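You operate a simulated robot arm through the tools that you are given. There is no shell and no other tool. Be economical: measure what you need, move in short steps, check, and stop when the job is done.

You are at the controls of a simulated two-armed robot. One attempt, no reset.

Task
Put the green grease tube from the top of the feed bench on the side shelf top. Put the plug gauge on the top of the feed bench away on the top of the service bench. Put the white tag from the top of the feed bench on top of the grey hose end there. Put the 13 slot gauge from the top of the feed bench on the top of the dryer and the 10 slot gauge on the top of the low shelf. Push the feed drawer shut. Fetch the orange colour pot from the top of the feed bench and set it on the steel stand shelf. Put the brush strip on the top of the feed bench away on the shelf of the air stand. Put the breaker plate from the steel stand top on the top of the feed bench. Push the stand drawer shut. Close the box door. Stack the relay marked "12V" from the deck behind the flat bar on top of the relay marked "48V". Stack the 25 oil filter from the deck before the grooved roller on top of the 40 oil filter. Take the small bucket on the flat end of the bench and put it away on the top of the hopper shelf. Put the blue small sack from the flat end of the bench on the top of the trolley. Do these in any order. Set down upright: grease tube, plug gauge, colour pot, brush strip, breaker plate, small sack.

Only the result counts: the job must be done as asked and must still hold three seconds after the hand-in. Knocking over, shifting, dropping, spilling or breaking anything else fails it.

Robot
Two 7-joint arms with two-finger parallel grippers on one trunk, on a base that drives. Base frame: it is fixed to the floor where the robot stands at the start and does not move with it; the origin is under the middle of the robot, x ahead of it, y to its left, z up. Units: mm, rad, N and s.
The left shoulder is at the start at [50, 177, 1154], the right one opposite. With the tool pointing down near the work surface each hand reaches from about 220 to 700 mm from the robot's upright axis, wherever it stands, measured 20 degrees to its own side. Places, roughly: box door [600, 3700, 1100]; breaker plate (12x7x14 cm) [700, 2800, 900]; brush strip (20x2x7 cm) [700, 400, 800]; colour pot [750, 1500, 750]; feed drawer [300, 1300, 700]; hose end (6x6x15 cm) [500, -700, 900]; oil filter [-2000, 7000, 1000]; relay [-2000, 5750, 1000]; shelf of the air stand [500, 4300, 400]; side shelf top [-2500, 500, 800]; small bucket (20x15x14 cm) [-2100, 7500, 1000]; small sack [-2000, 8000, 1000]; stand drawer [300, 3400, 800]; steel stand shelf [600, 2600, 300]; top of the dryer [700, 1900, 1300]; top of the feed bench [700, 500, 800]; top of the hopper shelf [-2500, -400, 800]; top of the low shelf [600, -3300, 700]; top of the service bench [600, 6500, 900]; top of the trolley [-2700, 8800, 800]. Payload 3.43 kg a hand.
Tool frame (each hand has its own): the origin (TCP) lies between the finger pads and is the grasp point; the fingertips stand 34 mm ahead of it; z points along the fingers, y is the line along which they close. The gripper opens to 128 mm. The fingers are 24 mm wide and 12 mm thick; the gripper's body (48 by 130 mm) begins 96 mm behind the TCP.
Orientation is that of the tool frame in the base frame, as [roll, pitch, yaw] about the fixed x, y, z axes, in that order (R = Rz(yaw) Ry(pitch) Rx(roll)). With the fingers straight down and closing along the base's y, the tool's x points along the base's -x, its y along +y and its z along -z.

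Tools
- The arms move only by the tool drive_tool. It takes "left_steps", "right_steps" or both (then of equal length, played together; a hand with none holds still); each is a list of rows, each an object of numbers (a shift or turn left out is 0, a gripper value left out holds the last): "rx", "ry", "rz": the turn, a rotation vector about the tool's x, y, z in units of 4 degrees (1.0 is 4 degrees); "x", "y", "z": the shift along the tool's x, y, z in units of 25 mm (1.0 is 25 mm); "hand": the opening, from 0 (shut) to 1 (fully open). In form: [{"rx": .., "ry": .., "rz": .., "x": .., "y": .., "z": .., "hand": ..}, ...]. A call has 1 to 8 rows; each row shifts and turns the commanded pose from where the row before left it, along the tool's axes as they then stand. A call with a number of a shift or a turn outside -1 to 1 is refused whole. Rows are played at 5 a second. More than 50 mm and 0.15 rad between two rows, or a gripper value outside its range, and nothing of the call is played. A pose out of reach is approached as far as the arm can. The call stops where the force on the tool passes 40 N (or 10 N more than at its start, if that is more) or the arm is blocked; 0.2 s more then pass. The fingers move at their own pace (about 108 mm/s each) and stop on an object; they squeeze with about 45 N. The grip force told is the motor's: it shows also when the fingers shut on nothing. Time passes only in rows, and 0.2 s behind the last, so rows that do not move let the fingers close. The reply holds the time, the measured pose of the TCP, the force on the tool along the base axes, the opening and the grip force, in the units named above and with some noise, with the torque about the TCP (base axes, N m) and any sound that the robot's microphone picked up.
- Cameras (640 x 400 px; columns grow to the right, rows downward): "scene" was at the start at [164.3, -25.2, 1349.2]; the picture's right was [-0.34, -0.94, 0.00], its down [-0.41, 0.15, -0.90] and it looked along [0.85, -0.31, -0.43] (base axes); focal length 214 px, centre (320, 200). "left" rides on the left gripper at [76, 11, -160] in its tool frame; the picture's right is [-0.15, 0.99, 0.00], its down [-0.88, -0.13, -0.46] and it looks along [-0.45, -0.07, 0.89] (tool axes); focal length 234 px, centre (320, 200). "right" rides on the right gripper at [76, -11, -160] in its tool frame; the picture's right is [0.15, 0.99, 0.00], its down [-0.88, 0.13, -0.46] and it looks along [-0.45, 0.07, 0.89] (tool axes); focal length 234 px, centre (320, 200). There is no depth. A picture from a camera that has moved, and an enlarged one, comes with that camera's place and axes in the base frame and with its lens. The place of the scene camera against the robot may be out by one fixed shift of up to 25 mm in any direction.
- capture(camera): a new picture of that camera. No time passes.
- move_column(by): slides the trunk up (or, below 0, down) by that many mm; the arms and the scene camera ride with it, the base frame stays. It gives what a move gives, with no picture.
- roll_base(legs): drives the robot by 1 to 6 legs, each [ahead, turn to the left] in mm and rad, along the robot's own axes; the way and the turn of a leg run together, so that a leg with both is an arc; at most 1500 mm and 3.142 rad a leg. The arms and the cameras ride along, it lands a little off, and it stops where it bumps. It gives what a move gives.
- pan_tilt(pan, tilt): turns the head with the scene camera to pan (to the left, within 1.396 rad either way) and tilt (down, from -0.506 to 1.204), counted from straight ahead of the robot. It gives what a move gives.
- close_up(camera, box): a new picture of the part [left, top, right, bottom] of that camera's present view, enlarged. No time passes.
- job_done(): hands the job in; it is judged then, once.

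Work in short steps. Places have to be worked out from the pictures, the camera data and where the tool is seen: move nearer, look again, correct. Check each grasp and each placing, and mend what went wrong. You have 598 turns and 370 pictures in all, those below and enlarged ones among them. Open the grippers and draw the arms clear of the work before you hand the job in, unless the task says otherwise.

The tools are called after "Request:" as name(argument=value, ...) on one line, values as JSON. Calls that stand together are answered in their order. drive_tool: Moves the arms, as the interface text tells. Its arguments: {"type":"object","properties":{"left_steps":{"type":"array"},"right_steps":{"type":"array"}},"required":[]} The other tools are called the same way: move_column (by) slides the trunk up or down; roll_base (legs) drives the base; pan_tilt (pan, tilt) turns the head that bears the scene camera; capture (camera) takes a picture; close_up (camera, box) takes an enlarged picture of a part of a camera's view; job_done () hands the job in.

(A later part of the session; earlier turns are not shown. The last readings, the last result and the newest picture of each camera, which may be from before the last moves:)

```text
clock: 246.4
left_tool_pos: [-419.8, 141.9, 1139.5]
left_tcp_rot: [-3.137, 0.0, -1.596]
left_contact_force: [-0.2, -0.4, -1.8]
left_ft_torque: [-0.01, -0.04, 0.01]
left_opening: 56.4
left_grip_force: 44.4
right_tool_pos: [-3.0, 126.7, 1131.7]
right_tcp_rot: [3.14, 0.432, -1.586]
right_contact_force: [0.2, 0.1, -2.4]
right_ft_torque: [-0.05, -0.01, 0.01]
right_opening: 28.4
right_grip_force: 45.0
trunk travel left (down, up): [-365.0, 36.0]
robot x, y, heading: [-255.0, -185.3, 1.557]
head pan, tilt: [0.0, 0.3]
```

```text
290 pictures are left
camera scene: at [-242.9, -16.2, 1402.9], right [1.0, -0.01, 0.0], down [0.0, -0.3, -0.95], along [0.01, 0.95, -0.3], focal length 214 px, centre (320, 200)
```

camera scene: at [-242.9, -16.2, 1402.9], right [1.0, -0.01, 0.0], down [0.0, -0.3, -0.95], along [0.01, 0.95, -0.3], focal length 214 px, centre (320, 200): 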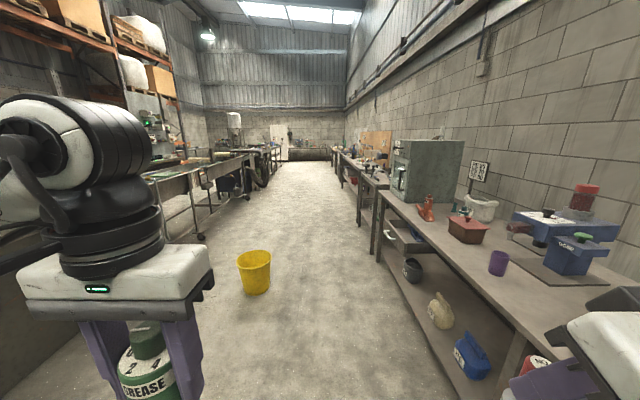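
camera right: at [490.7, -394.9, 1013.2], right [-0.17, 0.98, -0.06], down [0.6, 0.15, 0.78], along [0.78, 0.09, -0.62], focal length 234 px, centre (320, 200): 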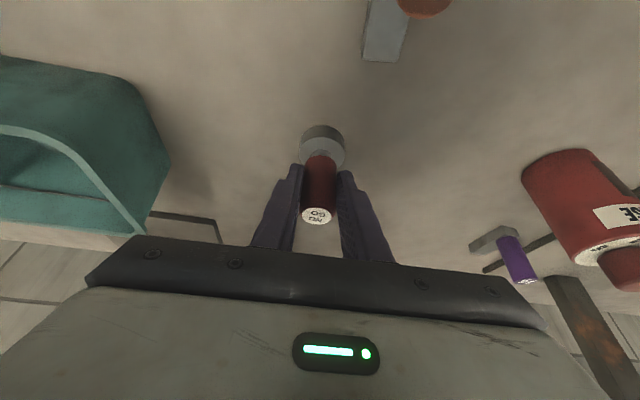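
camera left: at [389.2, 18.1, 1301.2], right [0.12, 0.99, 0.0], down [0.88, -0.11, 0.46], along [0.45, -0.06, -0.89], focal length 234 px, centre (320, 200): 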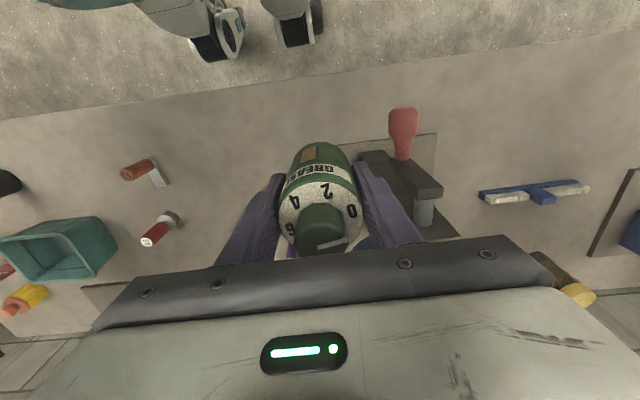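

Path ahead at x≈-255 clears the yellow bucket. Drive 4500 mm north.

Request:
roll_base(legs=[[1500, 0.005], [1500, 0], [1500, 0]])

Request:
capture(camera="scene")

Request:
pan_tilt(pan=-0.8, tilt=0.3)

Request:
capture(camera="scene")

```text
clock: 267.4
left_tool_pos: [-176.5, 4544.0, 1140.1]
left_tcp_rot: [-3.137, 0.0, -1.663]
left_contact_force: [0.4, -0.8, -2.5]
left_ft_torque: [-0.02, 0.04, 0.01]
left_opening: 56.4
left_grip_force: 44.6
right_tool_pos: [238.2, 4500.3, 1131.6]
right_tcp_rot: [3.138, 0.431, -1.653]
right_contact_force: [0.2, 0.2, -2.1]
right_ft_torque: [-0.05, 0.02, 0.05]
right_opening: 28.3
right_grip_force: 44.6
trunk travel left (down, up): [-365.0, 36.0]
robot x, y, heading: [-33.3, 4206.0, 1.481]
head pan, tilt: [0.0, 0.3]
```

```text
289 pictures are left
camera scene: at [-11.4, 4374.1, 1402.9], right [1.0, -0.08, 0.0], down [-0.02, -0.3, -0.96], along [0.08, 0.95, -0.3], focal length 214 px, centre (320, 200)
```

scene: 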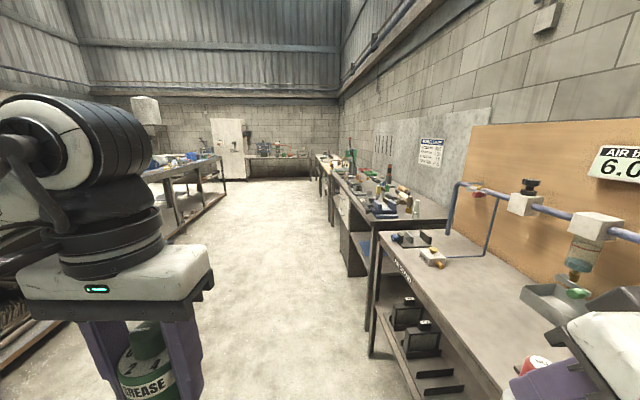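

```text
clock: 268.6
left_tool_pos: [-177.4, 4543.5, 1139.7]
left_tcp_rot: [-3.138, 0.001, -1.663]
left_contact_force: [0.5, -1.0, -1.5]
left_ft_torque: [0.05, 0.0, 0.03]
left_opening: 56.5
left_grip_force: 45.0
right_tool_pos: [238.7, 4501.2, 1131.6]
right_tcp_rot: [3.141, 0.431, -1.653]
right_contact_force: [-0.3, -0.1, -2.2]
right_ft_torque: [-0.03, 0.01, 0.0]
right_opening: 28.5
right_grip_force: 45.1
trunk travel left (down, up): [-365.0, 36.0]
robot x, y, heading: [-30.9, 4202.5, 1.488]
head pan, tilt: [-0.799, 0.3]
```

```text
288 pictures are left
camera scene: at [52.9, 4340.3, 1403.0], right [0.64, -0.77, 0.0], down [-0.23, -0.19, -0.96], along [0.74, 0.61, -0.3], focal length 214 px, centre (320, 200)
```

scene: 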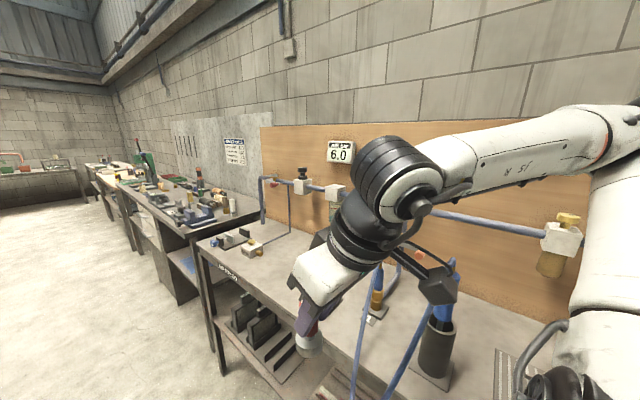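

The air stand is here. Drive on to the service bench at y≈6400 and face it.

Request:
roll_base(legs=[[0, 0.17], [1400, 0], [800, 0], [0, -1.6]])

Request:
pan_tilt(pan=-0.1, tilt=0.45)

Request:
capture(camera="scene")

```text
clock: 284.1
left_tool_pos: [131.3, 6590.3, 1140.5]
left_tcp_rot: [-3.139, 0.0, -3.136]
left_contact_force: [-0.3, 0.2, -2.3]
left_ft_torque: [-0.01, 0.0, 0.03]
left_opening: 56.1
left_grip_force: 45.2
right_tool_pos: [130.2, 6173.5, 1131.3]
right_tcp_rot: [3.139, 0.431, -3.127]
right_contact_force: [-0.3, 0.4, -2.2]
right_ft_torque: [-0.04, 0.01, -0.01]
right_opening: 28.4
right_grip_force: 45.5
trunk travel left (down, up): [-365.0, 36.0]
robot x, y, heading: [-189.5, 6412.8, 0.018]
head pan, tilt: [-0.799, 0.3]
```

```text
clock: 285.2
left_tool_pos: [132.4, 6590.1, 1139.7]
left_tcp_rot: [-3.139, -0.001, -3.136]
left_contact_force: [-0.6, -0.4, -2.4]
left_ft_torque: [-0.04, 0.03, 0.02]
left_opening: 56.2
left_grip_force: 44.9
right_tool_pos: [130.7, 6173.4, 1132.0]
right_tcp_rot: [3.139, 0.431, -3.126]
right_contact_force: [-0.3, 0.3, -1.8]
right_ft_torque: [0.0, 0.03, 0.02]
right_opening: 28.2
right_grip_force: 45.2
trunk travel left (down, up): [-365.0, 36.0]
robot x, y, heading: [-191.1, 6412.9, 0.02]
head pan, tilt: [-0.099, 0.45]
```

```text
287 pictures are left
camera scene: at [-21.9, 6413.3, 1389.1], right [-0.08, -1.0, 0.0], down [-0.43, 0.04, -0.9], along [0.9, -0.08, -0.44], focal length 214 px, centre (320, 200)
```

scene: 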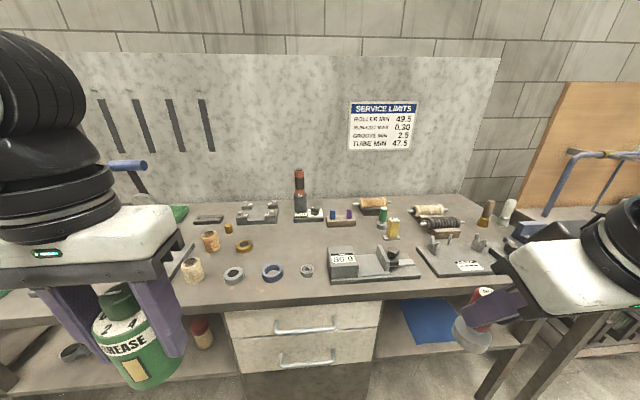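

Zoom on the service bench top for a free spot.

Request:
close_up(camera="scene", box=[160, 160, 520, 310])

```text
1.78 times, centred on (340, 235) of scene
camera zoom: at [-21.9, 6413.3, 1389.1], right [-0.08, -1.0, 0.0], down [-0.43, 0.04, -0.9], along [0.9, -0.08, -0.44], focal length 381 px, centre (284, 138)
```

zoom: 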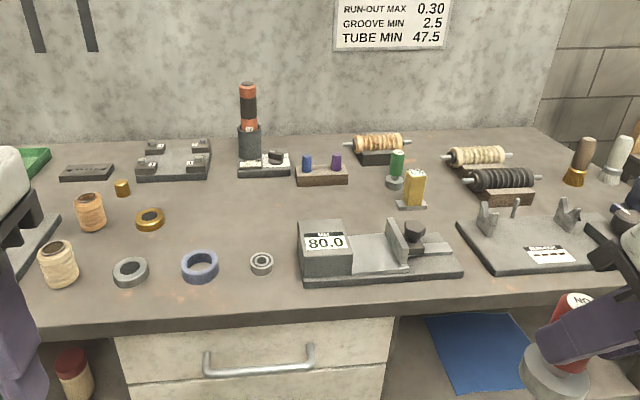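

Free spot near [585,6460]. Check what is on the left before moving in.

Request:
pan_tilt(pan=0.7, tilt=0.3)

Request:
capture(camera="scene")

```text
clock: 286.3
left_tool_pos: [132.1, 6590.8, 1140.6]
left_tcp_rot: [-3.139, -0.001, -3.137]
left_contact_force: [0.5, 0.0, -1.1]
left_ft_torque: [0.03, 0.01, 0.03]
left_opening: 56.3
left_grip_force: 44.7
right_tool_pos: [129.5, 6173.5, 1130.6]
right_tcp_rot: [3.139, 0.432, -3.124]
right_contact_force: [0.0, -0.4, -2.3]
right_ft_torque: [0.01, 0.0, 0.0]
right_opening: 28.4
right_grip_force: 46.0
trunk travel left (down, up): [-365.0, 36.0]
robot x, y, heading: [-190.0, 6412.8, 0.019]
head pan, tilt: [0.7, 0.3]
```

```text
285 pictures are left
camera scene: at [-42.9, 6482.3, 1403.0], right [0.66, -0.76, 0.0], down [-0.22, -0.19, -0.96], along [0.72, 0.63, -0.3], focal length 214 px, centre (320, 200)
```

scene: 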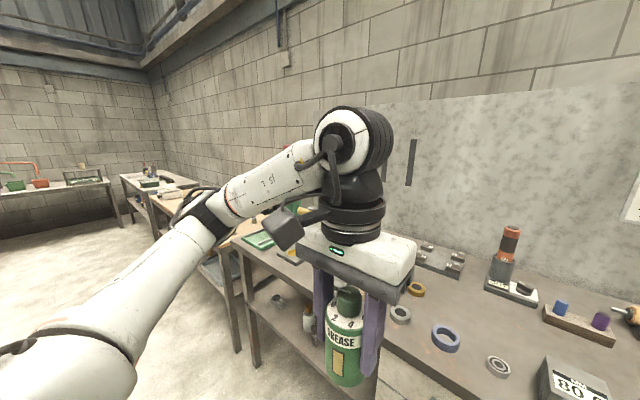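

Retract the left hand a little and drive in to about (115,6610).

Request:
drive_tool(left_steps=[{"x": 1, "z": -0.7}, {"x": 1, "z": -0.7}, {"x": 1, "z": -0.7}])

Request:
roll_base(legs=[[0, 0.57], [365, 0], [0, -0.59]])

Request:
capture(camera="right")

```text
clock: 287.1
left_tool_pos: [55.8, 6589.7, 1192.0]
left_tcp_rot: [-3.139, 0.0, -3.136]
left_contact_force: [0.2, -0.1, -2.3]
left_ft_torque: [0.02, 0.0, -0.01]
left_opening: 56.5
left_grip_force: 45.8
right_tool_pos: [130.2, 6173.3, 1131.4]
right_tcp_rot: [3.141, 0.43, -3.125]
right_contact_force: [-0.1, -0.5, -1.6]
right_ft_torque: [0.0, -0.01, -0.01]
right_opening: 28.3
right_grip_force: 45.0
trunk travel left (down, up): [-365.0, 36.0]
robot x, y, heading: [-193.7, 6411.5, 0.013]
head pan, tilt: [0.7, 0.3]
```

```text
clock: 292.6
left_tool_pos: [361.5, 6786.5, 1190.2]
left_tcp_rot: [3.141, 0.0, -3.141]
left_contact_force: [-0.4, -0.5, -1.2]
left_ft_torque: [0.02, 0.02, -0.02]
left_opening: 56.5
left_grip_force: 45.1
right_tool_pos: [431.4, 6369.3, 1131.1]
right_tcp_rot: [3.139, 0.431, -3.132]
right_contact_force: [0.0, 0.9, -2.5]
right_ft_torque: [0.01, 0.06, 0.01]
right_opening: 28.1
right_grip_force: 45.1
trunk travel left (down, up): [-365.0, 36.0]
robot x, y, heading: [113.4, 6612.6, 0.009]
head pan, tilt: [0.7, 0.3]
```

```text
284 pictures are left
camera right: at [296.9, 6356.8, 1245.4], right [-0.14, 0.99, -0.06], down [0.61, 0.14, 0.78], along [0.78, 0.08, -0.62], focal length 234 px, centre (320, 200)
```

right: 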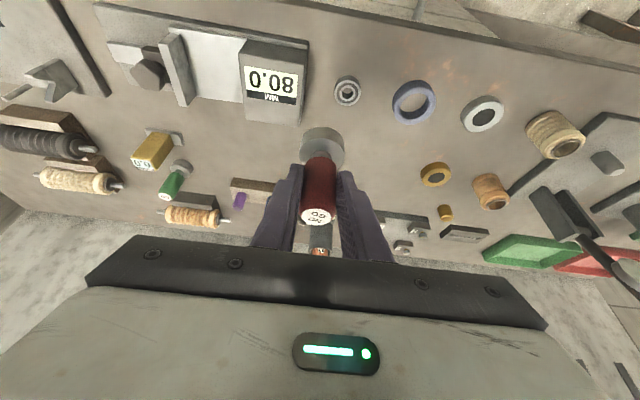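

Target spot [575,6475]. Move above it.

Request:
drive_tool(right_steps=[{"y": 0.8, "x": -0.457}, {"y": 0.8, "x": -0.457, "z": 0.8}, {"y": 0.8, "x": -0.457, "z": 1}, {"y": 0.8, "x": -0.457, "z": 1}, {"y": 0.8, "x": -0.457, "z": 1}, {"y": 0.24, "x": -0.457, "z": 1}, {"x": -0.457, "z": 1}, {"z": 1}])

Request:
capture(camera="right")

Request:
pan_tilt(pan=-0.1, tilt=0.6)

Request:
capture(camera="scene")

```text
clock: 294.4
left_tool_pos: [360.7, 6788.2, 1190.1]
left_tcp_rot: [-3.14, -0.001, 3.141]
left_contact_force: [0.0, 0.6, -1.9]
left_ft_torque: [0.01, -0.02, 0.02]
left_opening: 56.1
left_grip_force: 45.0
right_tool_pos: [573.5, 6479.2, 1011.5]
right_tcp_rot: [3.142, 0.431, -3.132]
right_contact_force: [0.5, -0.3, -1.8]
right_ft_torque: [0.01, 0.01, 0.0]
right_opening: 28.3
right_grip_force: 45.0
trunk travel left (down, up): [-365.0, 36.0]
robot x, y, heading: [109.4, 6613.7, 0.01]
head pan, tilt: [0.7, 0.3]
```

```text
283 pictures are left
camera right: at [438.6, 6466.0, 1125.3], right [-0.14, 0.99, -0.06], down [0.61, 0.14, 0.78], along [0.78, 0.08, -0.62], focal length 234 px, centre (320, 200)
```

right: 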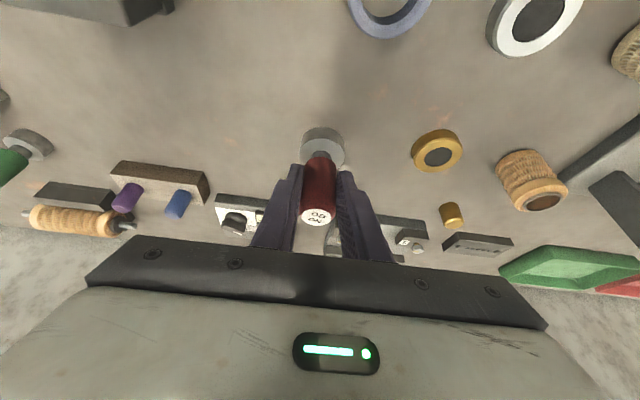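

```text
clock: 295.5
left_tool_pos: [360.0, 6788.4, 1191.4]
left_tcp_rot: [-3.137, -0.001, -3.141]
left_contact_force: [-0.3, -0.8, -1.5]
left_ft_torque: [0.0, 0.01, 0.01]
left_opening: 56.4
left_grip_force: 45.0
right_tool_pos: [572.8, 6480.1, 1011.4]
right_tcp_rot: [3.14, 0.432, -3.132]
right_contact_force: [0.1, 0.9, -1.8]
right_ft_torque: [0.01, 0.06, 0.0]
right_opening: 28.4
right_grip_force: 45.2
trunk travel left (down, up): [-365.0, 36.0]
robot x, y, heading: [112.1, 6613.3, 0.008]
head pan, tilt: [-0.099, 0.6]
```

```text
282 pictures are left
camera scene: at [278.3, 6612.2, 1375.5], right [-0.09, -1.0, 0.0], down [-0.56, 0.05, -0.83], along [0.82, -0.07, -0.56], focal length 214 px, centre (320, 200)
```

scene: 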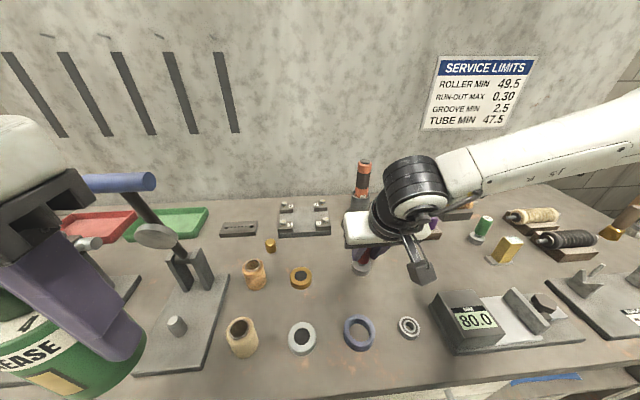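

Spot is clear. Lower straight in 5 mm rows, checking force.

Request:
drive_tool(right_steps=[{"x": 0.084, "z": 0.182}, {"x": 0.084, "z": 0.182}, {"x": 0.084, "z": 0.182}, {"x": 0.084, "z": 0.182}])

Request:
drive_tool(right_steps=[{"x": 0.042, "z": 0.091}, {"x": 0.042, "z": 0.091}])

```text
clock: 296.5
left_tool_pos: [360.4, 6788.0, 1190.8]
left_tcp_rot: [-3.141, 0.001, -3.141]
left_contact_force: [-0.2, 0.0, -1.2]
left_ft_torque: [0.03, 0.0, 0.0]
left_opening: 56.5
left_grip_force: 45.1
right_tool_pos: [573.3, 6479.3, 990.2]
right_tcp_rot: [3.141, 0.431, -3.129]
right_contact_force: [0.7, 0.2, -2.8]
right_ft_torque: [0.05, 0.03, -0.02]
right_opening: 28.2
right_grip_force: 45.2
trunk travel left (down, up): [-365.0, 36.0]
robot x, y, heading: [109.8, 6611.9, 0.01]
head pan, tilt: [-0.099, 0.6]
```

```text
clock: 297.1
left_tool_pos: [359.9, 6787.9, 1191.1]
left_tcp_rot: [-3.137, 0.001, -3.141]
left_contact_force: [-1.0, 0.5, -1.5]
left_ft_torque: [-0.03, 0.04, 0.01]
left_opening: 56.6
left_grip_force: 45.3
right_tool_pos: [573.8, 6479.1, 985.2]
right_tcp_rot: [3.14, 0.431, -3.13]
right_contact_force: [0.0, -0.3, -2.0]
right_ft_torque: [-0.04, 0.01, -0.01]
right_opening: 28.3
right_grip_force: 44.7
trunk travel left (down, up): [-365.0, 36.0]
robot x, y, heading: [112.7, 6613.8, 0.008]
head pan, tilt: [-0.099, 0.6]
```

No contact yet; continue in small rows.

Request:
drive_tool(right_steps=[{"x": 0.042, "z": 0.091}, {"x": 0.042, "z": 0.091}, {"x": 0.042, "z": 0.091}])

Request:
close_up(camera="scene", box=[300, 200, 460, 310])

```text
clock: 297.9
left_tool_pos: [361.2, 6788.2, 1191.2]
left_tcp_rot: [-3.139, 0.001, 3.14]
left_contact_force: [-0.5, 0.3, -1.2]
left_ft_torque: [-0.04, 0.03, -0.01]
left_opening: 56.3
left_grip_force: 45.1
right_tool_pos: [574.1, 6478.5, 977.1]
right_tcp_rot: [3.14, 0.427, -3.131]
right_contact_force: [-0.3, 0.0, -2.1]
right_ft_torque: [0.0, 0.02, 0.02]
right_opening: 28.2
right_grip_force: 44.8
trunk travel left (down, up): [-365.0, 36.0]
robot x, y, heading: [113.1, 6614.3, 0.008]
head pan, tilt: [-0.099, 0.6]
```

```text
3.64 times, centred on (380, 255) of scene
camera zoom: at [278.3, 6612.2, 1375.5], right [-0.09, -1.0, 0.0], down [-0.56, 0.05, -0.82], along [0.82, -0.07, -0.57], focal length 780 px, centre (102, 0)
```

zoom: 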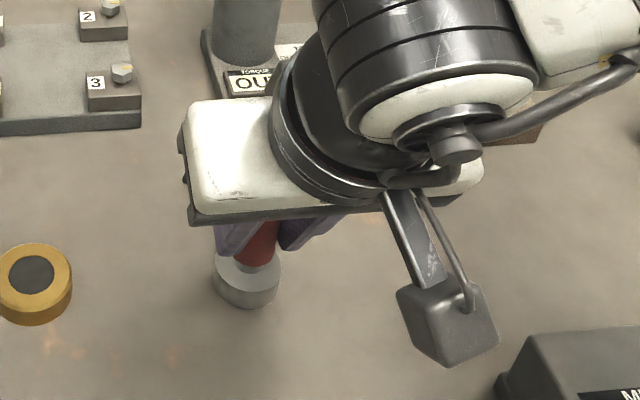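

Almost there; a few more.

Request:
drive_tool(right_steps=[{"x": 0.042, "z": 0.091}, {"x": 0.042, "z": 0.091}])

Request:
drive_tool(right_steps=[{"x": 0.042, "z": 0.091}, {"x": 0.042, "z": 0.091}])

```text
clock: 298.5
left_tool_pos: [360.7, 6787.7, 1191.5]
left_tcp_rot: [-3.138, -0.002, 3.141]
left_contact_force: [0.2, -0.4, 0.1]
left_ft_torque: [0.01, 0.01, -0.01]
left_opening: 56.2
left_grip_force: 45.0
right_tool_pos: [574.2, 6478.6, 971.4]
right_tcp_rot: [3.139, 0.432, -3.131]
right_contact_force: [-0.5, 0.0, -1.9]
right_ft_torque: [0.03, 0.04, -0.02]
right_opening: 28.5
right_grip_force: 44.8
trunk travel left (down, up): [-365.0, 36.0]
robot x, y, heading: [113.4, 6610.2, 0.008]
head pan, tilt: [-0.099, 0.6]
```

```text
clock: 299.1
left_tool_pos: [360.5, 6788.6, 1191.9]
left_tcp_rot: [-3.139, 0.001, 3.142]
left_contact_force: [1.4, 0.6, -2.5]
left_ft_torque: [0.0, 0.02, 0.0]
left_opening: 56.2
left_grip_force: 45.0
right_tool_pos: [574.7, 6478.1, 967.5]
right_tcp_rot: [3.139, 0.429, -3.132]
right_contact_force: [0.5, 0.2, -1.8]
right_ft_torque: [0.0, 0.02, -0.02]
right_opening: 28.5
right_grip_force: 45.1
trunk travel left (down, up): [-365.0, 36.0]
robot x, y, heading: [113.8, 6620.6, 0.01]
head pan, tilt: [-0.099, 0.6]
```

Continue; the call will stop on contact.

Request:
drive_tool(right_steps=[{"x": 0.042, "z": 0.091}, {"x": 0.042, "z": 0.091}, {"x": 0.042, "z": 0.091}, {"x": 0.042, "z": 0.091}, {"x": 0.042, "z": 0.091}])

Request:
close_up(camera="right", box=[220, 60, 440, 200])

```text
clock: 300.3
left_tool_pos: [357.2, 6788.3, 1192.3]
left_tcp_rot: [-3.138, 0.002, 3.139]
left_contact_force: [0.7, -0.1, -2.9]
left_ft_torque: [0.0, 0.0, 0.02]
left_opening: 56.5
left_grip_force: 45.2
right_tool_pos: [573.1, 6478.3, 959.0]
right_tcp_rot: [3.14, 0.438, -3.132]
right_contact_force: [-6.1, -5.2, 25.5]
right_ft_torque: [-0.38, 0.51, 0.0]
right_opening: 28.2
right_grip_force: 45.0
trunk travel left (down, up): [-365.0, 36.0]
robot x, y, heading: [111.2, 6612.9, 0.008]
head pan, tilt: [-0.099, 0.6]
```

```text
2.86 times, centred on (330, 130) of right
camera zoom: at [437.0, 6464.9, 1072.4], right [-0.14, 0.99, -0.06], down [0.6, 0.14, 0.79], along [0.79, 0.08, -0.61], focal length 669 px, centre (291, 400)
```

zoom: 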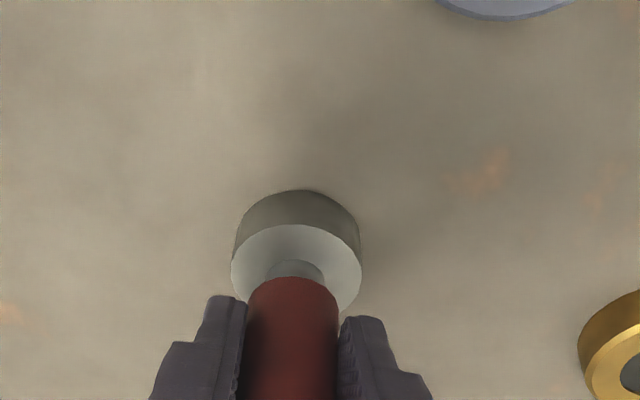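

Contact (surface ≈880). Relieve, open, retreat.

Request:
drive_tool(right_steps=[{"x": -0.03, "z": -0.08}, {"hand": 0.42}, {}, {}])

Request:
drive_tool(right_steps=[{"z": -0.5}, {"z": -1}, {"z": -1}, {"z": -1}, {"z": -1}, {"z": -1}])

Request:
capture(camera="right")

```text
clock: 301.3
left_tool_pos: [360.0, 6788.4, 1192.0]
left_tcp_rot: [-3.138, 0.0, -3.141]
left_contact_force: [0.9, -0.1, -0.6]
left_ft_torque: [0.04, 0.01, -0.02]
left_opening: 56.2
left_grip_force: 44.6
right_tool_pos: [573.2, 6477.1, 956.9]
right_tcp_rot: [3.14, 0.429, -3.131]
right_contact_force: [-0.6, 0.2, -0.4]
right_ft_torque: [-0.02, 0.01, 0.03]
right_opening: 53.8
right_grip_force: 0.2
trunk travel left (down, up): [-365.0, 36.0]
robot x, y, heading: [113.6, 6610.8, 0.009]
head pan, tilt: [-0.099, 0.6]
```

```text
clock: 302.7
left_tool_pos: [361.0, 6788.3, 1191.0]
left_tcp_rot: [-3.137, 0.001, 3.14]
left_contact_force: [-0.2, -0.2, -1.5]
left_ft_torque: [0.0, -0.04, 0.01]
left_opening: 56.3
left_grip_force: 45.0
right_tool_pos: [515.2, 6475.9, 1080.5]
right_tcp_rot: [-3.141, 0.431, -3.134]
right_contact_force: [-0.6, 0.4, -1.0]
right_ft_torque: [-0.01, 0.01, 0.01]
right_opening: 53.7
right_grip_force: 0.1
trunk travel left (down, up): [-365.0, 36.0]
robot x, y, heading: [116.6, 6611.9, 0.007]
head pan, tilt: [-0.099, 0.6]
```

```text
279 pictures are left
camera right: at [379.6, 6463.0, 1194.8], right [-0.14, 0.99, -0.06], down [0.61, 0.14, 0.78], along [0.78, 0.08, -0.62], focal length 234 px, centre (320, 200)
```

right: 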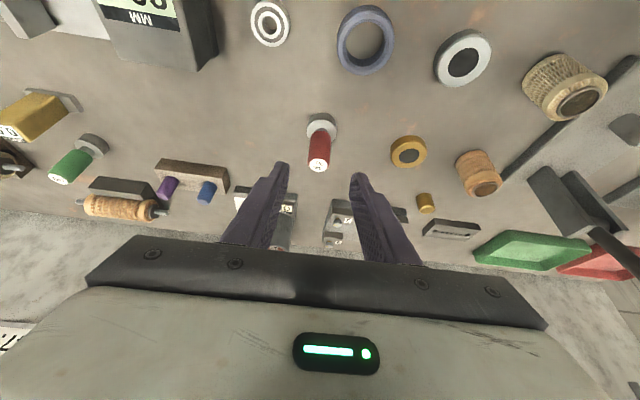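

Plug gauge stands. Retract, straighten the right hand and back off, then turn to the opposite bench.

Request:
drive_tool(right_steps=[{"z": -1, "y": -0.5, "hand": 1}, {"z": -1, "y": -0.5, "ry": 1}, {"z": -0.5, "y": -0.5, "ry": 1}, {"y": -0.5, "ry": 1}, {"y": -0.5, "ry": 1}, {"y": -0.5, "ry": 1}, {"y": -0.5, "ry": 1}])

Request:
roll_base(legs=[[-500, 0], [0, -3.1], [300, 0]])

Request:
pan_tilt(pan=-0.3, tilt=0.3)

Request:
capture(camera="scene")

```text
clock: 304.3
left_tool_pos: [361.5, 6787.5, 1191.6]
left_tcp_rot: [-3.139, 0.002, -3.14]
left_contact_force: [0.4, -0.7, 0.1]
left_ft_torque: [-0.01, 0.0, -0.01]
left_opening: 56.6
left_grip_force: 45.0
right_tool_pos: [491.8, 6388.3, 1137.5]
right_tcp_rot: [3.141, 0.009, -3.13]
right_contact_force: [0.0, 0.3, -0.8]
right_ft_torque: [-0.01, 0.01, 0.02]
right_opening: 127.9
right_grip_force: 0.0
trunk travel left (down, up): [-365.0, 36.0]
robot x, y, heading: [112.0, 6614.0, 0.009]
head pan, tilt: [-0.099, 0.6]
```

```text
clock: 316.1
left_tool_pos: [-919.3, 6367.8, 1191.3]
left_tcp_rot: [-3.138, -0.002, 0.107]
left_contact_force: [-0.6, 0.8, -1.7]
left_ft_torque: [0.01, -0.03, -0.02]
left_opening: 56.5
left_grip_force: 44.8
right_tool_pos: [-1092.6, 6750.5, 1137.3]
right_tcp_rot: [3.14, 0.013, 0.116]
right_contact_force: [0.4, -0.1, -0.2]
right_ft_torque: [0.04, -0.03, 0.01]
right_opening: 128.0
right_grip_force: 0.0
trunk travel left (down, up): [-365.0, 36.0]
robot x, y, heading: [-691.8, 6567.6, -3.022]
head pan, tilt: [-0.099, 0.6]
```

```text
clock: 316.9
left_tool_pos: [-920.1, 6368.2, 1191.3]
left_tcp_rot: [-3.14, 0.001, 0.104]
left_contact_force: [0.2, -0.3, -1.5]
left_ft_torque: [0.01, -0.02, 0.0]
left_opening: 56.5
left_grip_force: 44.7
right_tool_pos: [-1091.9, 6750.4, 1137.7]
right_tcp_rot: [3.14, 0.011, 0.117]
right_contact_force: [-1.2, 0.4, -0.3]
right_ft_torque: [-0.03, 0.01, 0.02]
right_opening: 128.0
right_grip_force: 0.3
trunk travel left (down, up): [-365.0, 36.0]
robot x, y, heading: [-691.5, 6565.2, -3.029]
head pan, tilt: [-0.3, 0.3]
```

```text
278 pictures are left
camera scene: at [-844.1, 6583.8, 1402.9], right [0.18, 0.98, 0.0], down [0.29, -0.05, -0.96], along [-0.94, 0.17, -0.3], focal length 214 px, centre (320, 200)
```

scene: 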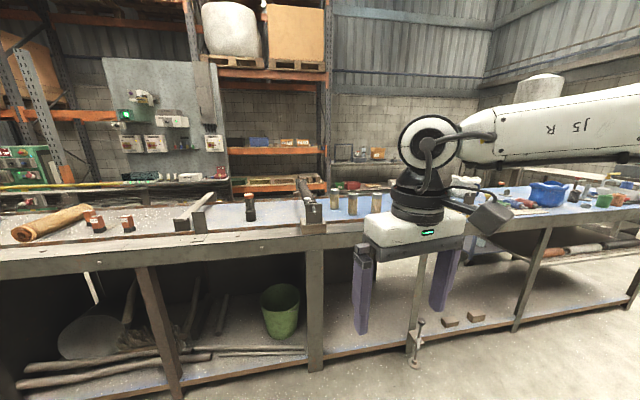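

Drive north to y≈7500 and face the bench.

Request:
roll_base(legs=[[0, -1.68], [950, 0], [0, 1.571]])

Request:
pan_tilt(pan=0.0, tilt=0.35)

Request:
capture(camera="scene")

```text
clock: 329.8
left_tool_pos: [-904.3, 7347.9, 1190.6]
left_tcp_rot: [-3.139, 0.001, -0.074]
left_contact_force: [-0.5, 0.0, -2.5]
left_ft_torque: [0.01, -0.01, -0.02]
left_opening: 56.2
left_grip_force: 45.1
right_tool_pos: [-1005.2, 7754.3, 1136.7]
right_tcp_rot: [3.141, 0.013, -0.065]
right_contact_force: [-0.6, -0.1, 0.5]
right_ft_torque: [0.02, -0.01, 0.0]
right_opening: 128.2
right_grip_force: 0.0
trunk travel left (down, up): [-365.0, 36.0]
robot x, y, heading: [-643.6, 7504.8, 3.08]
head pan, tilt: [-0.3, 0.3]
```

```text
clock: 330.6
left_tool_pos: [-904.5, 7348.1, 1191.7]
left_tcp_rot: [-3.139, 0.0, -0.078]
left_contact_force: [-0.1, -0.4, -1.1]
left_ft_torque: [-0.05, -0.02, -0.01]
left_opening: 56.5
left_grip_force: 45.1
right_tool_pos: [-1004.7, 7755.5, 1137.1]
right_tcp_rot: [3.141, 0.013, -0.064]
right_contact_force: [0.9, -0.4, -0.9]
right_ft_torque: [0.0, -0.01, -0.02]
right_opening: 128.0
right_grip_force: 0.0
trunk travel left (down, up): [-365.0, 36.0]
robot x, y, heading: [-643.6, 7505.6, 3.073]
head pan, tilt: [0.0, 0.351]
```

```text
277 pictures are left
camera scene: at [-797.9, 7520.5, 1398.3], right [0.07, 1.0, 0.0], down [0.34, -0.02, -0.94], along [-0.94, 0.06, -0.34], focal length 214 px, centre (320, 200)
```

scene: 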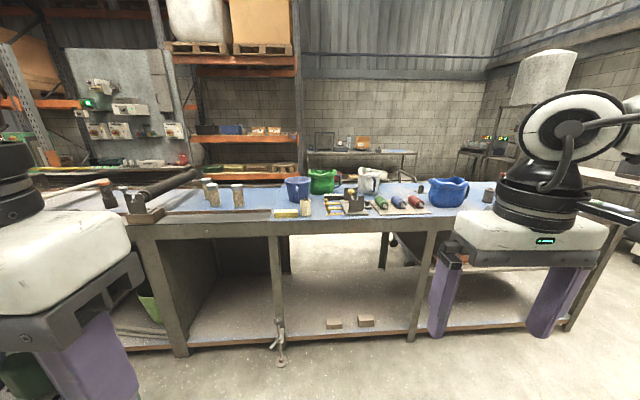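

Request:
close_up(camera="scene", box=[180, 130, 500, 250])

```text
2.00 times, centred on (340, 190) of scene
camera zoom: at [-797.9, 7520.5, 1398.3], right [0.07, 1.0, 0.0], down [0.34, -0.02, -0.94], along [-0.94, 0.06, -0.34], focal length 429 px, centre (280, 220)
```

zoom: 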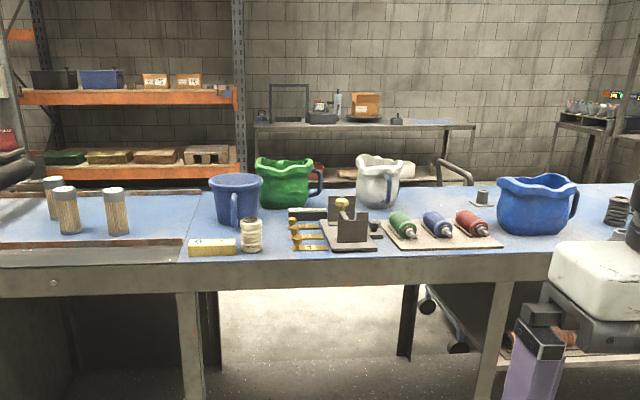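

The small bucket is the blue-grey one (about [-2090,7457]); the blue sack is at the right. I raise the left hand and drive up to the bench for the bucket.

Request:
drive_tool(left_steps=[{"z": -1}, {"z": -1}, {"z": -1}], right_steps=[{"z": -1, "x": 1}, {"z": -1, "x": 1}, {"z": -1, "x": 1}])

Request:
roll_base(legs=[[0, 0.214], [900, 0], [0, -0.15]])

Request:
pan_tilt(pan=-0.1, tilt=0.5)

Request:
capture(camera="scene")

Request:
capture(camera="right")

```text
clock: 331.4
left_tool_pos: [-902.3, 7347.9, 1265.9]
left_tcp_rot: [-3.139, 0.002, -0.076]
left_contact_force: [0.2, -0.3, -1.8]
left_ft_torque: [0.0, 0.02, 0.0]
left_opening: 56.5
left_grip_force: 44.7
right_tool_pos: [-925.6, 7751.5, 1210.1]
right_tcp_rot: [3.138, 0.013, -0.064]
right_contact_force: [0.6, 0.6, 0.5]
right_ft_torque: [0.01, 0.02, -0.04]
right_opening: 128.3
right_grip_force: 0.1
trunk travel left (down, up): [-365.0, 36.0]
robot x, y, heading: [-642.1, 7504.6, 3.075]
head pan, tilt: [0.0, 0.351]
```

```text
clock: 335.9
left_tool_pos: [-1595.1, 7169.4, 1266.9]
left_tcp_rot: [-3.138, -0.002, 0.17]
left_contact_force: [0.1, -0.1, -1.3]
left_ft_torque: [-0.01, 0.03, -0.04]
left_opening: 56.2
left_grip_force: 45.2
right_tool_pos: [-1714.9, 7554.5, 1208.6]
right_tcp_rot: [3.14, 0.013, 0.179]
right_contact_force: [1.0, -0.3, 0.1]
right_ft_torque: [-0.02, 0.04, 0.01]
right_opening: 128.1
right_grip_force: 0.1
trunk travel left (down, up): [-365.0, 36.0]
robot x, y, heading: [-1379.8, 7385.8, -2.966]
head pan, tilt: [0.0, 0.351]
stopped in leg 2: the robot was blocked; the commanded pose is now the measured one
```

```text
clock: 336.6
left_tool_pos: [-1596.8, 7168.3, 1265.3]
left_tcp_rot: [-3.139, 0.0, 0.169]
left_contact_force: [-0.1, -0.4, -2.2]
left_ft_torque: [0.01, 0.01, 0.02]
left_opening: 56.6
left_grip_force: 44.6
right_tool_pos: [-1716.9, 7553.5, 1208.0]
right_tcp_rot: [3.139, 0.012, 0.181]
right_contact_force: [0.1, -0.5, -0.7]
right_ft_torque: [0.01, 0.0, 0.01]
right_opening: 128.1
right_grip_force: 0.0
trunk travel left (down, up): [-365.0, 36.0]
robot x, y, heading: [-1379.0, 7382.8, -2.968]
head pan, tilt: [-0.099, 0.499]
```

```text
275 pictures are left
camera scene: at [-1532.9, 7370.2, 1384.6], right [-0.08, 1.0, 0.0], down [0.48, 0.04, -0.88], along [-0.88, -0.07, -0.48], focal length 214 px, centre (320, 200)
```

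scene: 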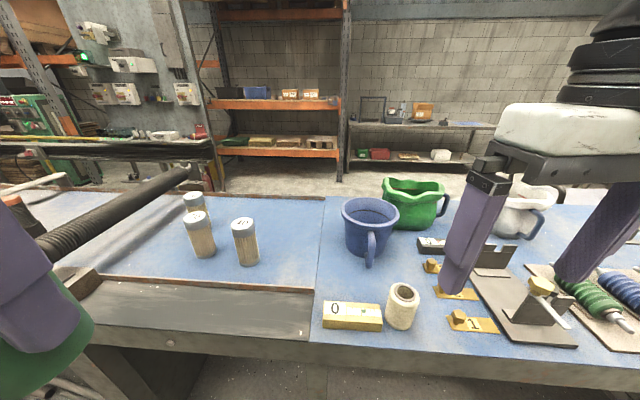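

```text
274 pictures are left
camera right: at [-1642.6, 7578.8, 1368.7], right [0.32, -0.95, 0.0], down [-0.84, -0.28, 0.47], along [-0.44, -0.15, -0.88], focal length 234 px, centre (320, 200)
```

right: 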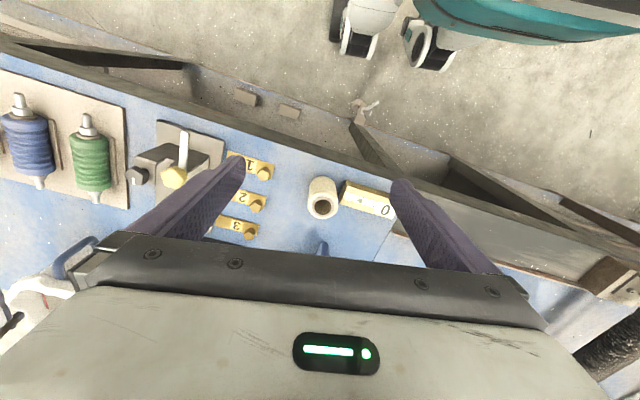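

Blocked at x=-1380 by the lower deck, so I must reach ~650 mm with a strongly tilted hand. Square up the base.

Request:
roll_base(legs=[[-20, 0], [0, -0.174]])

Request:
capture(camera="scene")

Request:
close_up(camera="scene", box=[280, 160, 480, 290])

```text
clock: 337.3
left_tool_pos: [-1595.6, 7169.7, 1265.9]
left_tcp_rot: [-3.138, -0.002, 0.168]
left_contact_force: [-0.6, -0.2, -2.1]
left_ft_torque: [0.0, -0.01, 0.01]
left_opening: 56.6
left_grip_force: 45.1
right_tool_pos: [-1715.2, 7556.5, 1209.7]
right_tcp_rot: [3.14, 0.013, 0.179]
right_contact_force: [-0.8, -0.3, 0.3]
right_ft_torque: [0.01, 0.04, 0.01]
right_opening: 128.0
right_grip_force: 0.2
trunk travel left (down, up): [-365.0, 36.0]
robot x, y, heading: [-1380.6, 7387.1, -2.966]
head pan, tilt: [-0.099, 0.499]
stopped in leg 1: the robot was blocked; the commanded pose is now the measured one
```

```text
273 pictures are left
camera scene: at [-1531.1, 7371.9, 1384.7], right [-0.08, 1.0, 0.0], down [0.48, 0.04, -0.88], along [-0.88, -0.07, -0.48], focal length 214 px, centre (320, 200)
```

scene: 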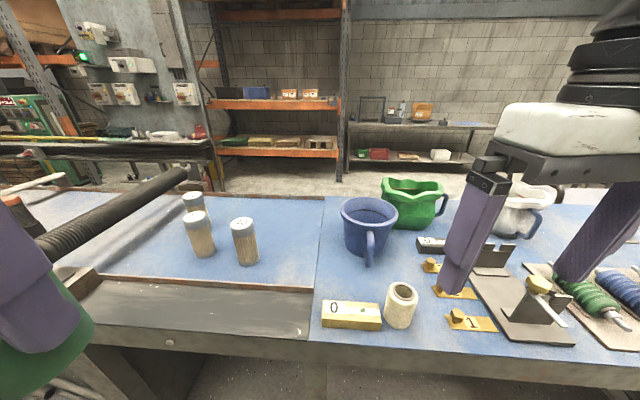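

```text
3.08 times, centred on (380, 225) of scene
camera zoom: at [-1531.1, 7371.9, 1384.7], right [-0.08, 1.0, 0.0], down [0.48, 0.04, -0.88], along [-0.88, -0.07, -0.48], focal length 660 px, centre (135, 123)
```

zoom: 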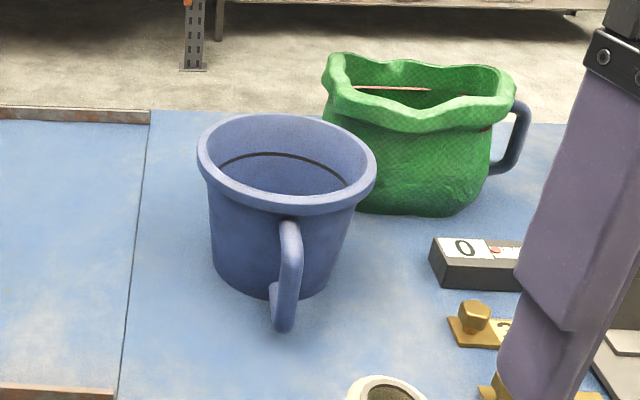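

Try backing again by a larger amount.

Request:
roll_base(legs=[[-60, 0]])

Request:
pan_tilt(pan=-0.3, tilt=1.1)

Request:
capture(camera="scene")

```text
clock: 338.3
left_tool_pos: [-1535.5, 7179.7, 1265.9]
left_tcp_rot: [-3.139, 0.0, 0.17]
left_contact_force: [0.0, -0.6, -1.6]
left_ft_torque: [-0.02, 0.04, 0.03]
left_opening: 56.5
left_grip_force: 45.1
right_tool_pos: [-1656.0, 7565.6, 1209.3]
right_tcp_rot: [3.141, 0.012, 0.178]
right_contact_force: [-0.1, 0.4, 0.8]
right_ft_torque: [-0.02, 0.01, -0.04]
right_opening: 128.2
right_grip_force: 0.1
trunk travel left (down, up): [-365.0, 36.0]
robot x, y, heading: [-1322.4, 7393.0, -2.964]
head pan, tilt: [-0.099, 0.499]
```

```text
clock: 339.3
left_tool_pos: [-1538.4, 7179.4, 1265.3]
left_tcp_rot: [-3.136, -0.001, 0.167]
left_contact_force: [-0.8, 0.1, -1.7]
left_ft_torque: [0.01, -0.02, -0.03]
left_opening: 56.3
left_grip_force: 44.9
right_tool_pos: [-1657.4, 7565.7, 1209.6]
right_tcp_rot: [3.141, 0.013, 0.179]
right_contact_force: [-0.9, -0.9, 0.8]
right_ft_torque: [-0.03, -0.01, 0.01]
right_opening: 128.2
right_grip_force: 0.0
trunk travel left (down, up): [-365.0, 36.0]
robot x, y, heading: [-1323.2, 7396.7, -2.967]
head pan, tilt: [-0.3, 1.1]
```

```text
271 pictures are left
camera scene: at [-1445.0, 7396.4, 1337.0], right [0.12, 0.99, 0.0], down [0.88, -0.11, -0.45], along [-0.45, 0.06, -0.89], focal length 214 px, centre (320, 200)
```

scene: 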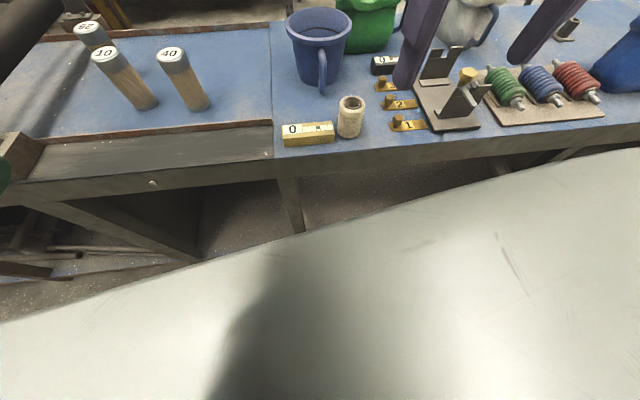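

It moved back fine; the base corner had touched. Square up first, then creep forward.

Request:
roll_base(legs=[[0, -0.174], [85, 0]])

Request:
pan_tilt(pan=-0.2, tilt=0.6)

Request:
capture(camera="right")

```text
clock: 341.1
left_tool_pos: [-1635.7, 7224.1, 1265.1]
left_tcp_rot: [-3.138, -0.001, -0.007]
left_contact_force: [0.0, 0.1, -1.4]
left_ft_torque: [-0.02, 0.05, -0.04]
left_opening: 56.5
left_grip_force: 45.3
right_tool_pos: [-1685.2, 7624.4, 1209.3]
right_tcp_rot: [3.14, 0.013, 0.002]
right_contact_force: [0.5, 0.2, 0.3]
right_ft_torque: [-0.01, 0.06, 0.03]
right_opening: 128.1
right_grip_force: 0.0
trunk travel left (down, up): [-365.0, 36.0]
robot x, y, heading: [-1385.0, 7397.2, 3.137]
head pan, tilt: [-0.3, 1.1]
stopped in leg 2: the robot was blocked; the commanded pose is now the measured one
```

```text
clock: 342.0
left_tool_pos: [-1636.4, 7222.9, 1264.8]
left_tcp_rot: [-3.138, -0.004, -0.006]
left_contact_force: [0.3, 0.0, -0.6]
left_ft_torque: [0.0, -0.02, 0.04]
left_opening: 56.5
left_grip_force: 45.0
right_tool_pos: [-1686.8, 7623.9, 1209.4]
right_tcp_rot: [3.14, 0.007, 0.002]
right_contact_force: [1.0, -0.5, -0.3]
right_ft_torque: [-0.02, -0.04, -0.02]
right_opening: 128.0
right_grip_force: 0.1
trunk travel left (down, up): [-365.0, 36.0]
robot x, y, heading: [-1388.9, 7395.5, 3.142]
head pan, tilt: [-0.201, 0.6]
```

```text
270 pictures are left
camera right: at [-1608.9, 7635.5, 1368.4], right [0.15, -0.99, 0.0], down [-0.88, -0.13, 0.47], along [-0.46, -0.07, -0.89], focal length 234 px, centre (320, 200)
```

right: 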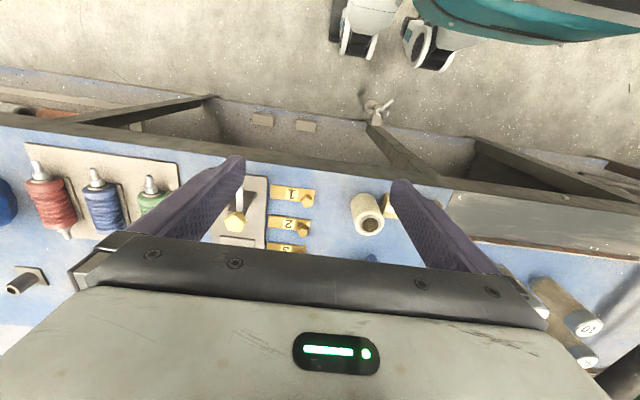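

I tilt the right hand well forward (44°) to look at and reach the bucket.

Request:
drive_tool(right_steps=[{"ry": -1, "z": -0.6}, {"ry": -1, "z": -0.6}, {"ry": -1, "z": -0.6}, {"ry": -1}, {"ry": -1}, {"ry": -1}, {"ry": -1}, {"ry": -1}])

Request:
drive_tool(right_steps=[{"ry": -1, "x": -0.5, "z": 0.3}, {"ry": -1, "x": -0.5, "z": 0.3}, {"ry": -1, "x": -0.5, "z": 0.3}])

Request:
capture(camera="right")

```text
clock: 343.8
left_tool_pos: [-1637.0, 7223.2, 1263.5]
left_tcp_rot: [-3.138, -0.003, -0.008]
left_contact_force: [0.2, -0.3, -1.8]
left_ft_torque: [0.0, 0.01, 0.02]
left_opening: 56.5
left_grip_force: 44.5
right_tool_pos: [-1682.6, 7625.2, 1253.0]
right_tcp_rot: [3.137, 0.571, 0.001]
right_contact_force: [-1.1, 0.1, -0.5]
right_ft_torque: [0.02, -0.02, 0.0]
right_opening: 128.0
right_grip_force: 0.0
trunk travel left (down, up): [-365.0, 36.0]
robot x, y, heading: [-1386.2, 7399.4, 3.14]
head pan, tilt: [-0.201, 0.6]
```

```text
clock: 344.6
left_tool_pos: [-1635.6, 7223.1, 1264.7]
left_tcp_rot: [-3.139, -0.003, -0.006]
left_contact_force: [0.3, -0.2, -1.5]
left_ft_torque: [0.01, -0.02, 0.0]
left_opening: 56.6
left_grip_force: 44.9
right_tool_pos: [-1728.4, 7625.0, 1257.3]
right_tcp_rot: [3.139, 0.782, -0.001]
right_contact_force: [-0.3, -0.6, 1.2]
right_ft_torque: [-0.05, 0.0, -0.04]
right_opening: 128.2
right_grip_force: 0.1
trunk travel left (down, up): [-365.0, 36.0]
robot x, y, heading: [-1384.1, 7402.1, 3.139]
head pan, tilt: [-0.201, 0.6]
```

```text
269 pictures are left
camera right: at [-1561.1, 7636.1, 1318.9], right [0.11, -0.99, -0.1], down [-0.31, -0.13, 0.94], along [-0.95, -0.07, -0.32], focal length 234 px, centre (320, 200)
```

right: 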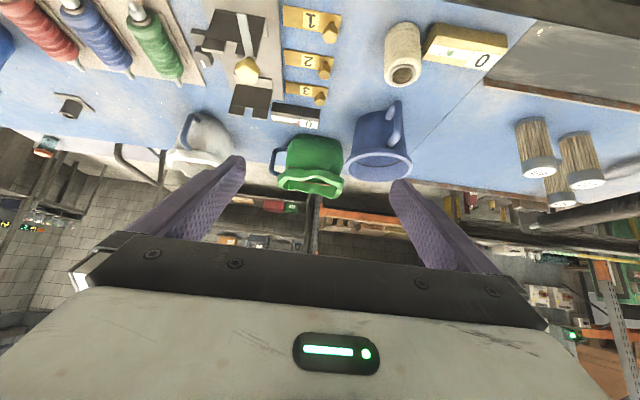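

Bucket estimated at [-2018,7485], rim z≈1060, surface ≈918. Approach the right rim with a 60 mm opening.

Request:
drive_tool(right_steps=[{"z": 1, "x": -0.3, "y": 0.35, "hand": 0.5}, {"z": 1, "x": -0.3, "y": 0.35}, {"z": 1, "x": -0.3, "y": 0.35}, {"z": 1, "x": -0.3, "y": 0.35}, {"z": 1, "x": -0.3, "y": 0.35}, {"z": 1, "x": -0.3, "y": 0.35}, {"z": 1, "x": -0.3, "y": 0.35}, {"z": 1, "x": -0.3, "y": 0.35}])

Request:
capture(camera="right")

Request:
capture(camera="scene")

```text
clock: 346.4
left_tool_pos: [-1638.5, 7222.6, 1263.7]
left_tcp_rot: [-3.14, -0.006, -0.006]
left_contact_force: [-0.6, -0.2, -2.0]
left_ft_torque: [-0.01, -0.05, 0.05]
left_opening: 56.6
left_grip_force: 45.3
right_tool_pos: [-1909.2, 7551.8, 1157.4]
right_tcp_rot: [3.138, 0.779, 0.0]
right_contact_force: [-0.4, 0.1, -0.7]
right_ft_torque: [0.0, -0.03, 0.02]
right_opening: 64.0
right_grip_force: 0.1
trunk travel left (down, up): [-365.0, 36.0]
robot x, y, heading: [-1386.1, 7398.9, 3.141]
head pan, tilt: [-0.201, 0.6]
```

```text
268 pictures are left
camera right: at [-1742.9, 7563.9, 1218.1], right [0.11, -0.99, -0.1], down [-0.31, -0.13, 0.94], along [-0.95, -0.07, -0.32], focal length 234 px, centre (320, 200)
```

right: 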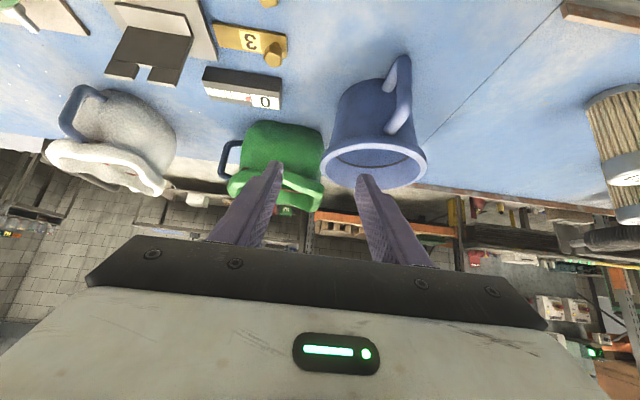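

```text
267 pictures are left
camera scene: at [-1535.5, 7421.9, 1375.3], right [0.2, 0.98, 0.0], down [0.55, -0.11, -0.82], along [-0.81, 0.17, -0.57], focal length 214 px, centre (320, 200)
```

scene: 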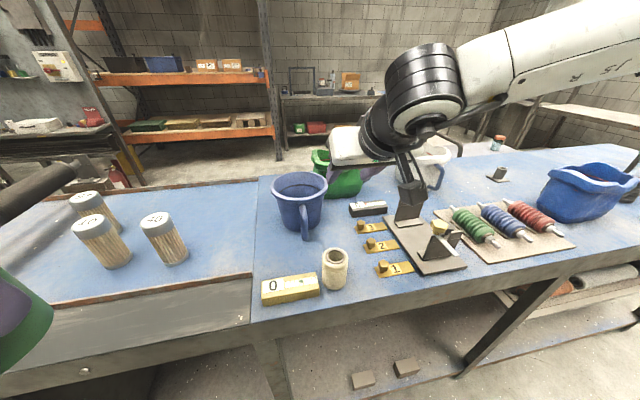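

Wall at y≈7546 lies between the fingers. Continue along the tool axis.

Request:
drive_tool(right_steps=[{"z": 1, "y": 0.2, "x": -0.05}, {"z": 1, "x": -0.05}, {"z": 1, "x": -0.05}, {"z": 1, "x": -0.05}])

Request:
capture(camera="right")

```text
clock: 347.4
left_tool_pos: [-1638.1, 7222.4, 1264.6]
left_tcp_rot: [-3.14, -0.005, -0.006]
left_contact_force: [-0.5, -0.4, -2.4]
left_ft_torque: [0.0, -0.04, -0.02]
left_opening: 56.4
left_grip_force: 45.2
right_tool_pos: [-1983.4, 7547.3, 1088.5]
right_tcp_rot: [3.138, 0.779, 0.001]
right_contact_force: [-0.1, 0.4, 0.4]
right_ft_torque: [0.01, -0.02, 0.04]
right_opening: 63.9
right_grip_force: 0.0
trunk travel left (down, up): [-365.0, 36.0]
robot x, y, heading: [-1386.3, 7400.1, 3.142]
head pan, tilt: [-0.201, 0.6]
```

```text
266 pictures are left
camera right: at [-1816.8, 7558.9, 1149.0], right [0.11, -0.99, -0.1], down [-0.31, -0.13, 0.94], along [-0.95, -0.07, -0.32], focal length 234 px, centre (320, 200)
```

right: 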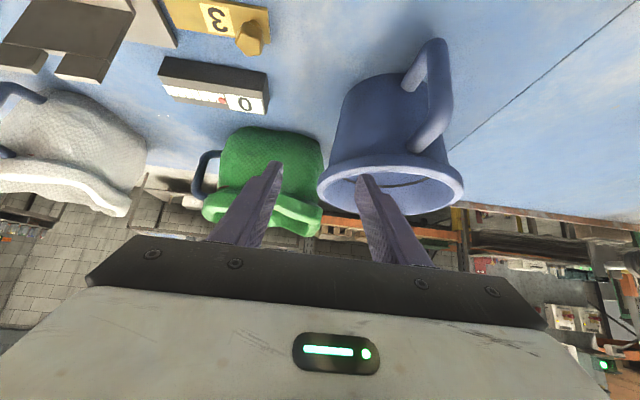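

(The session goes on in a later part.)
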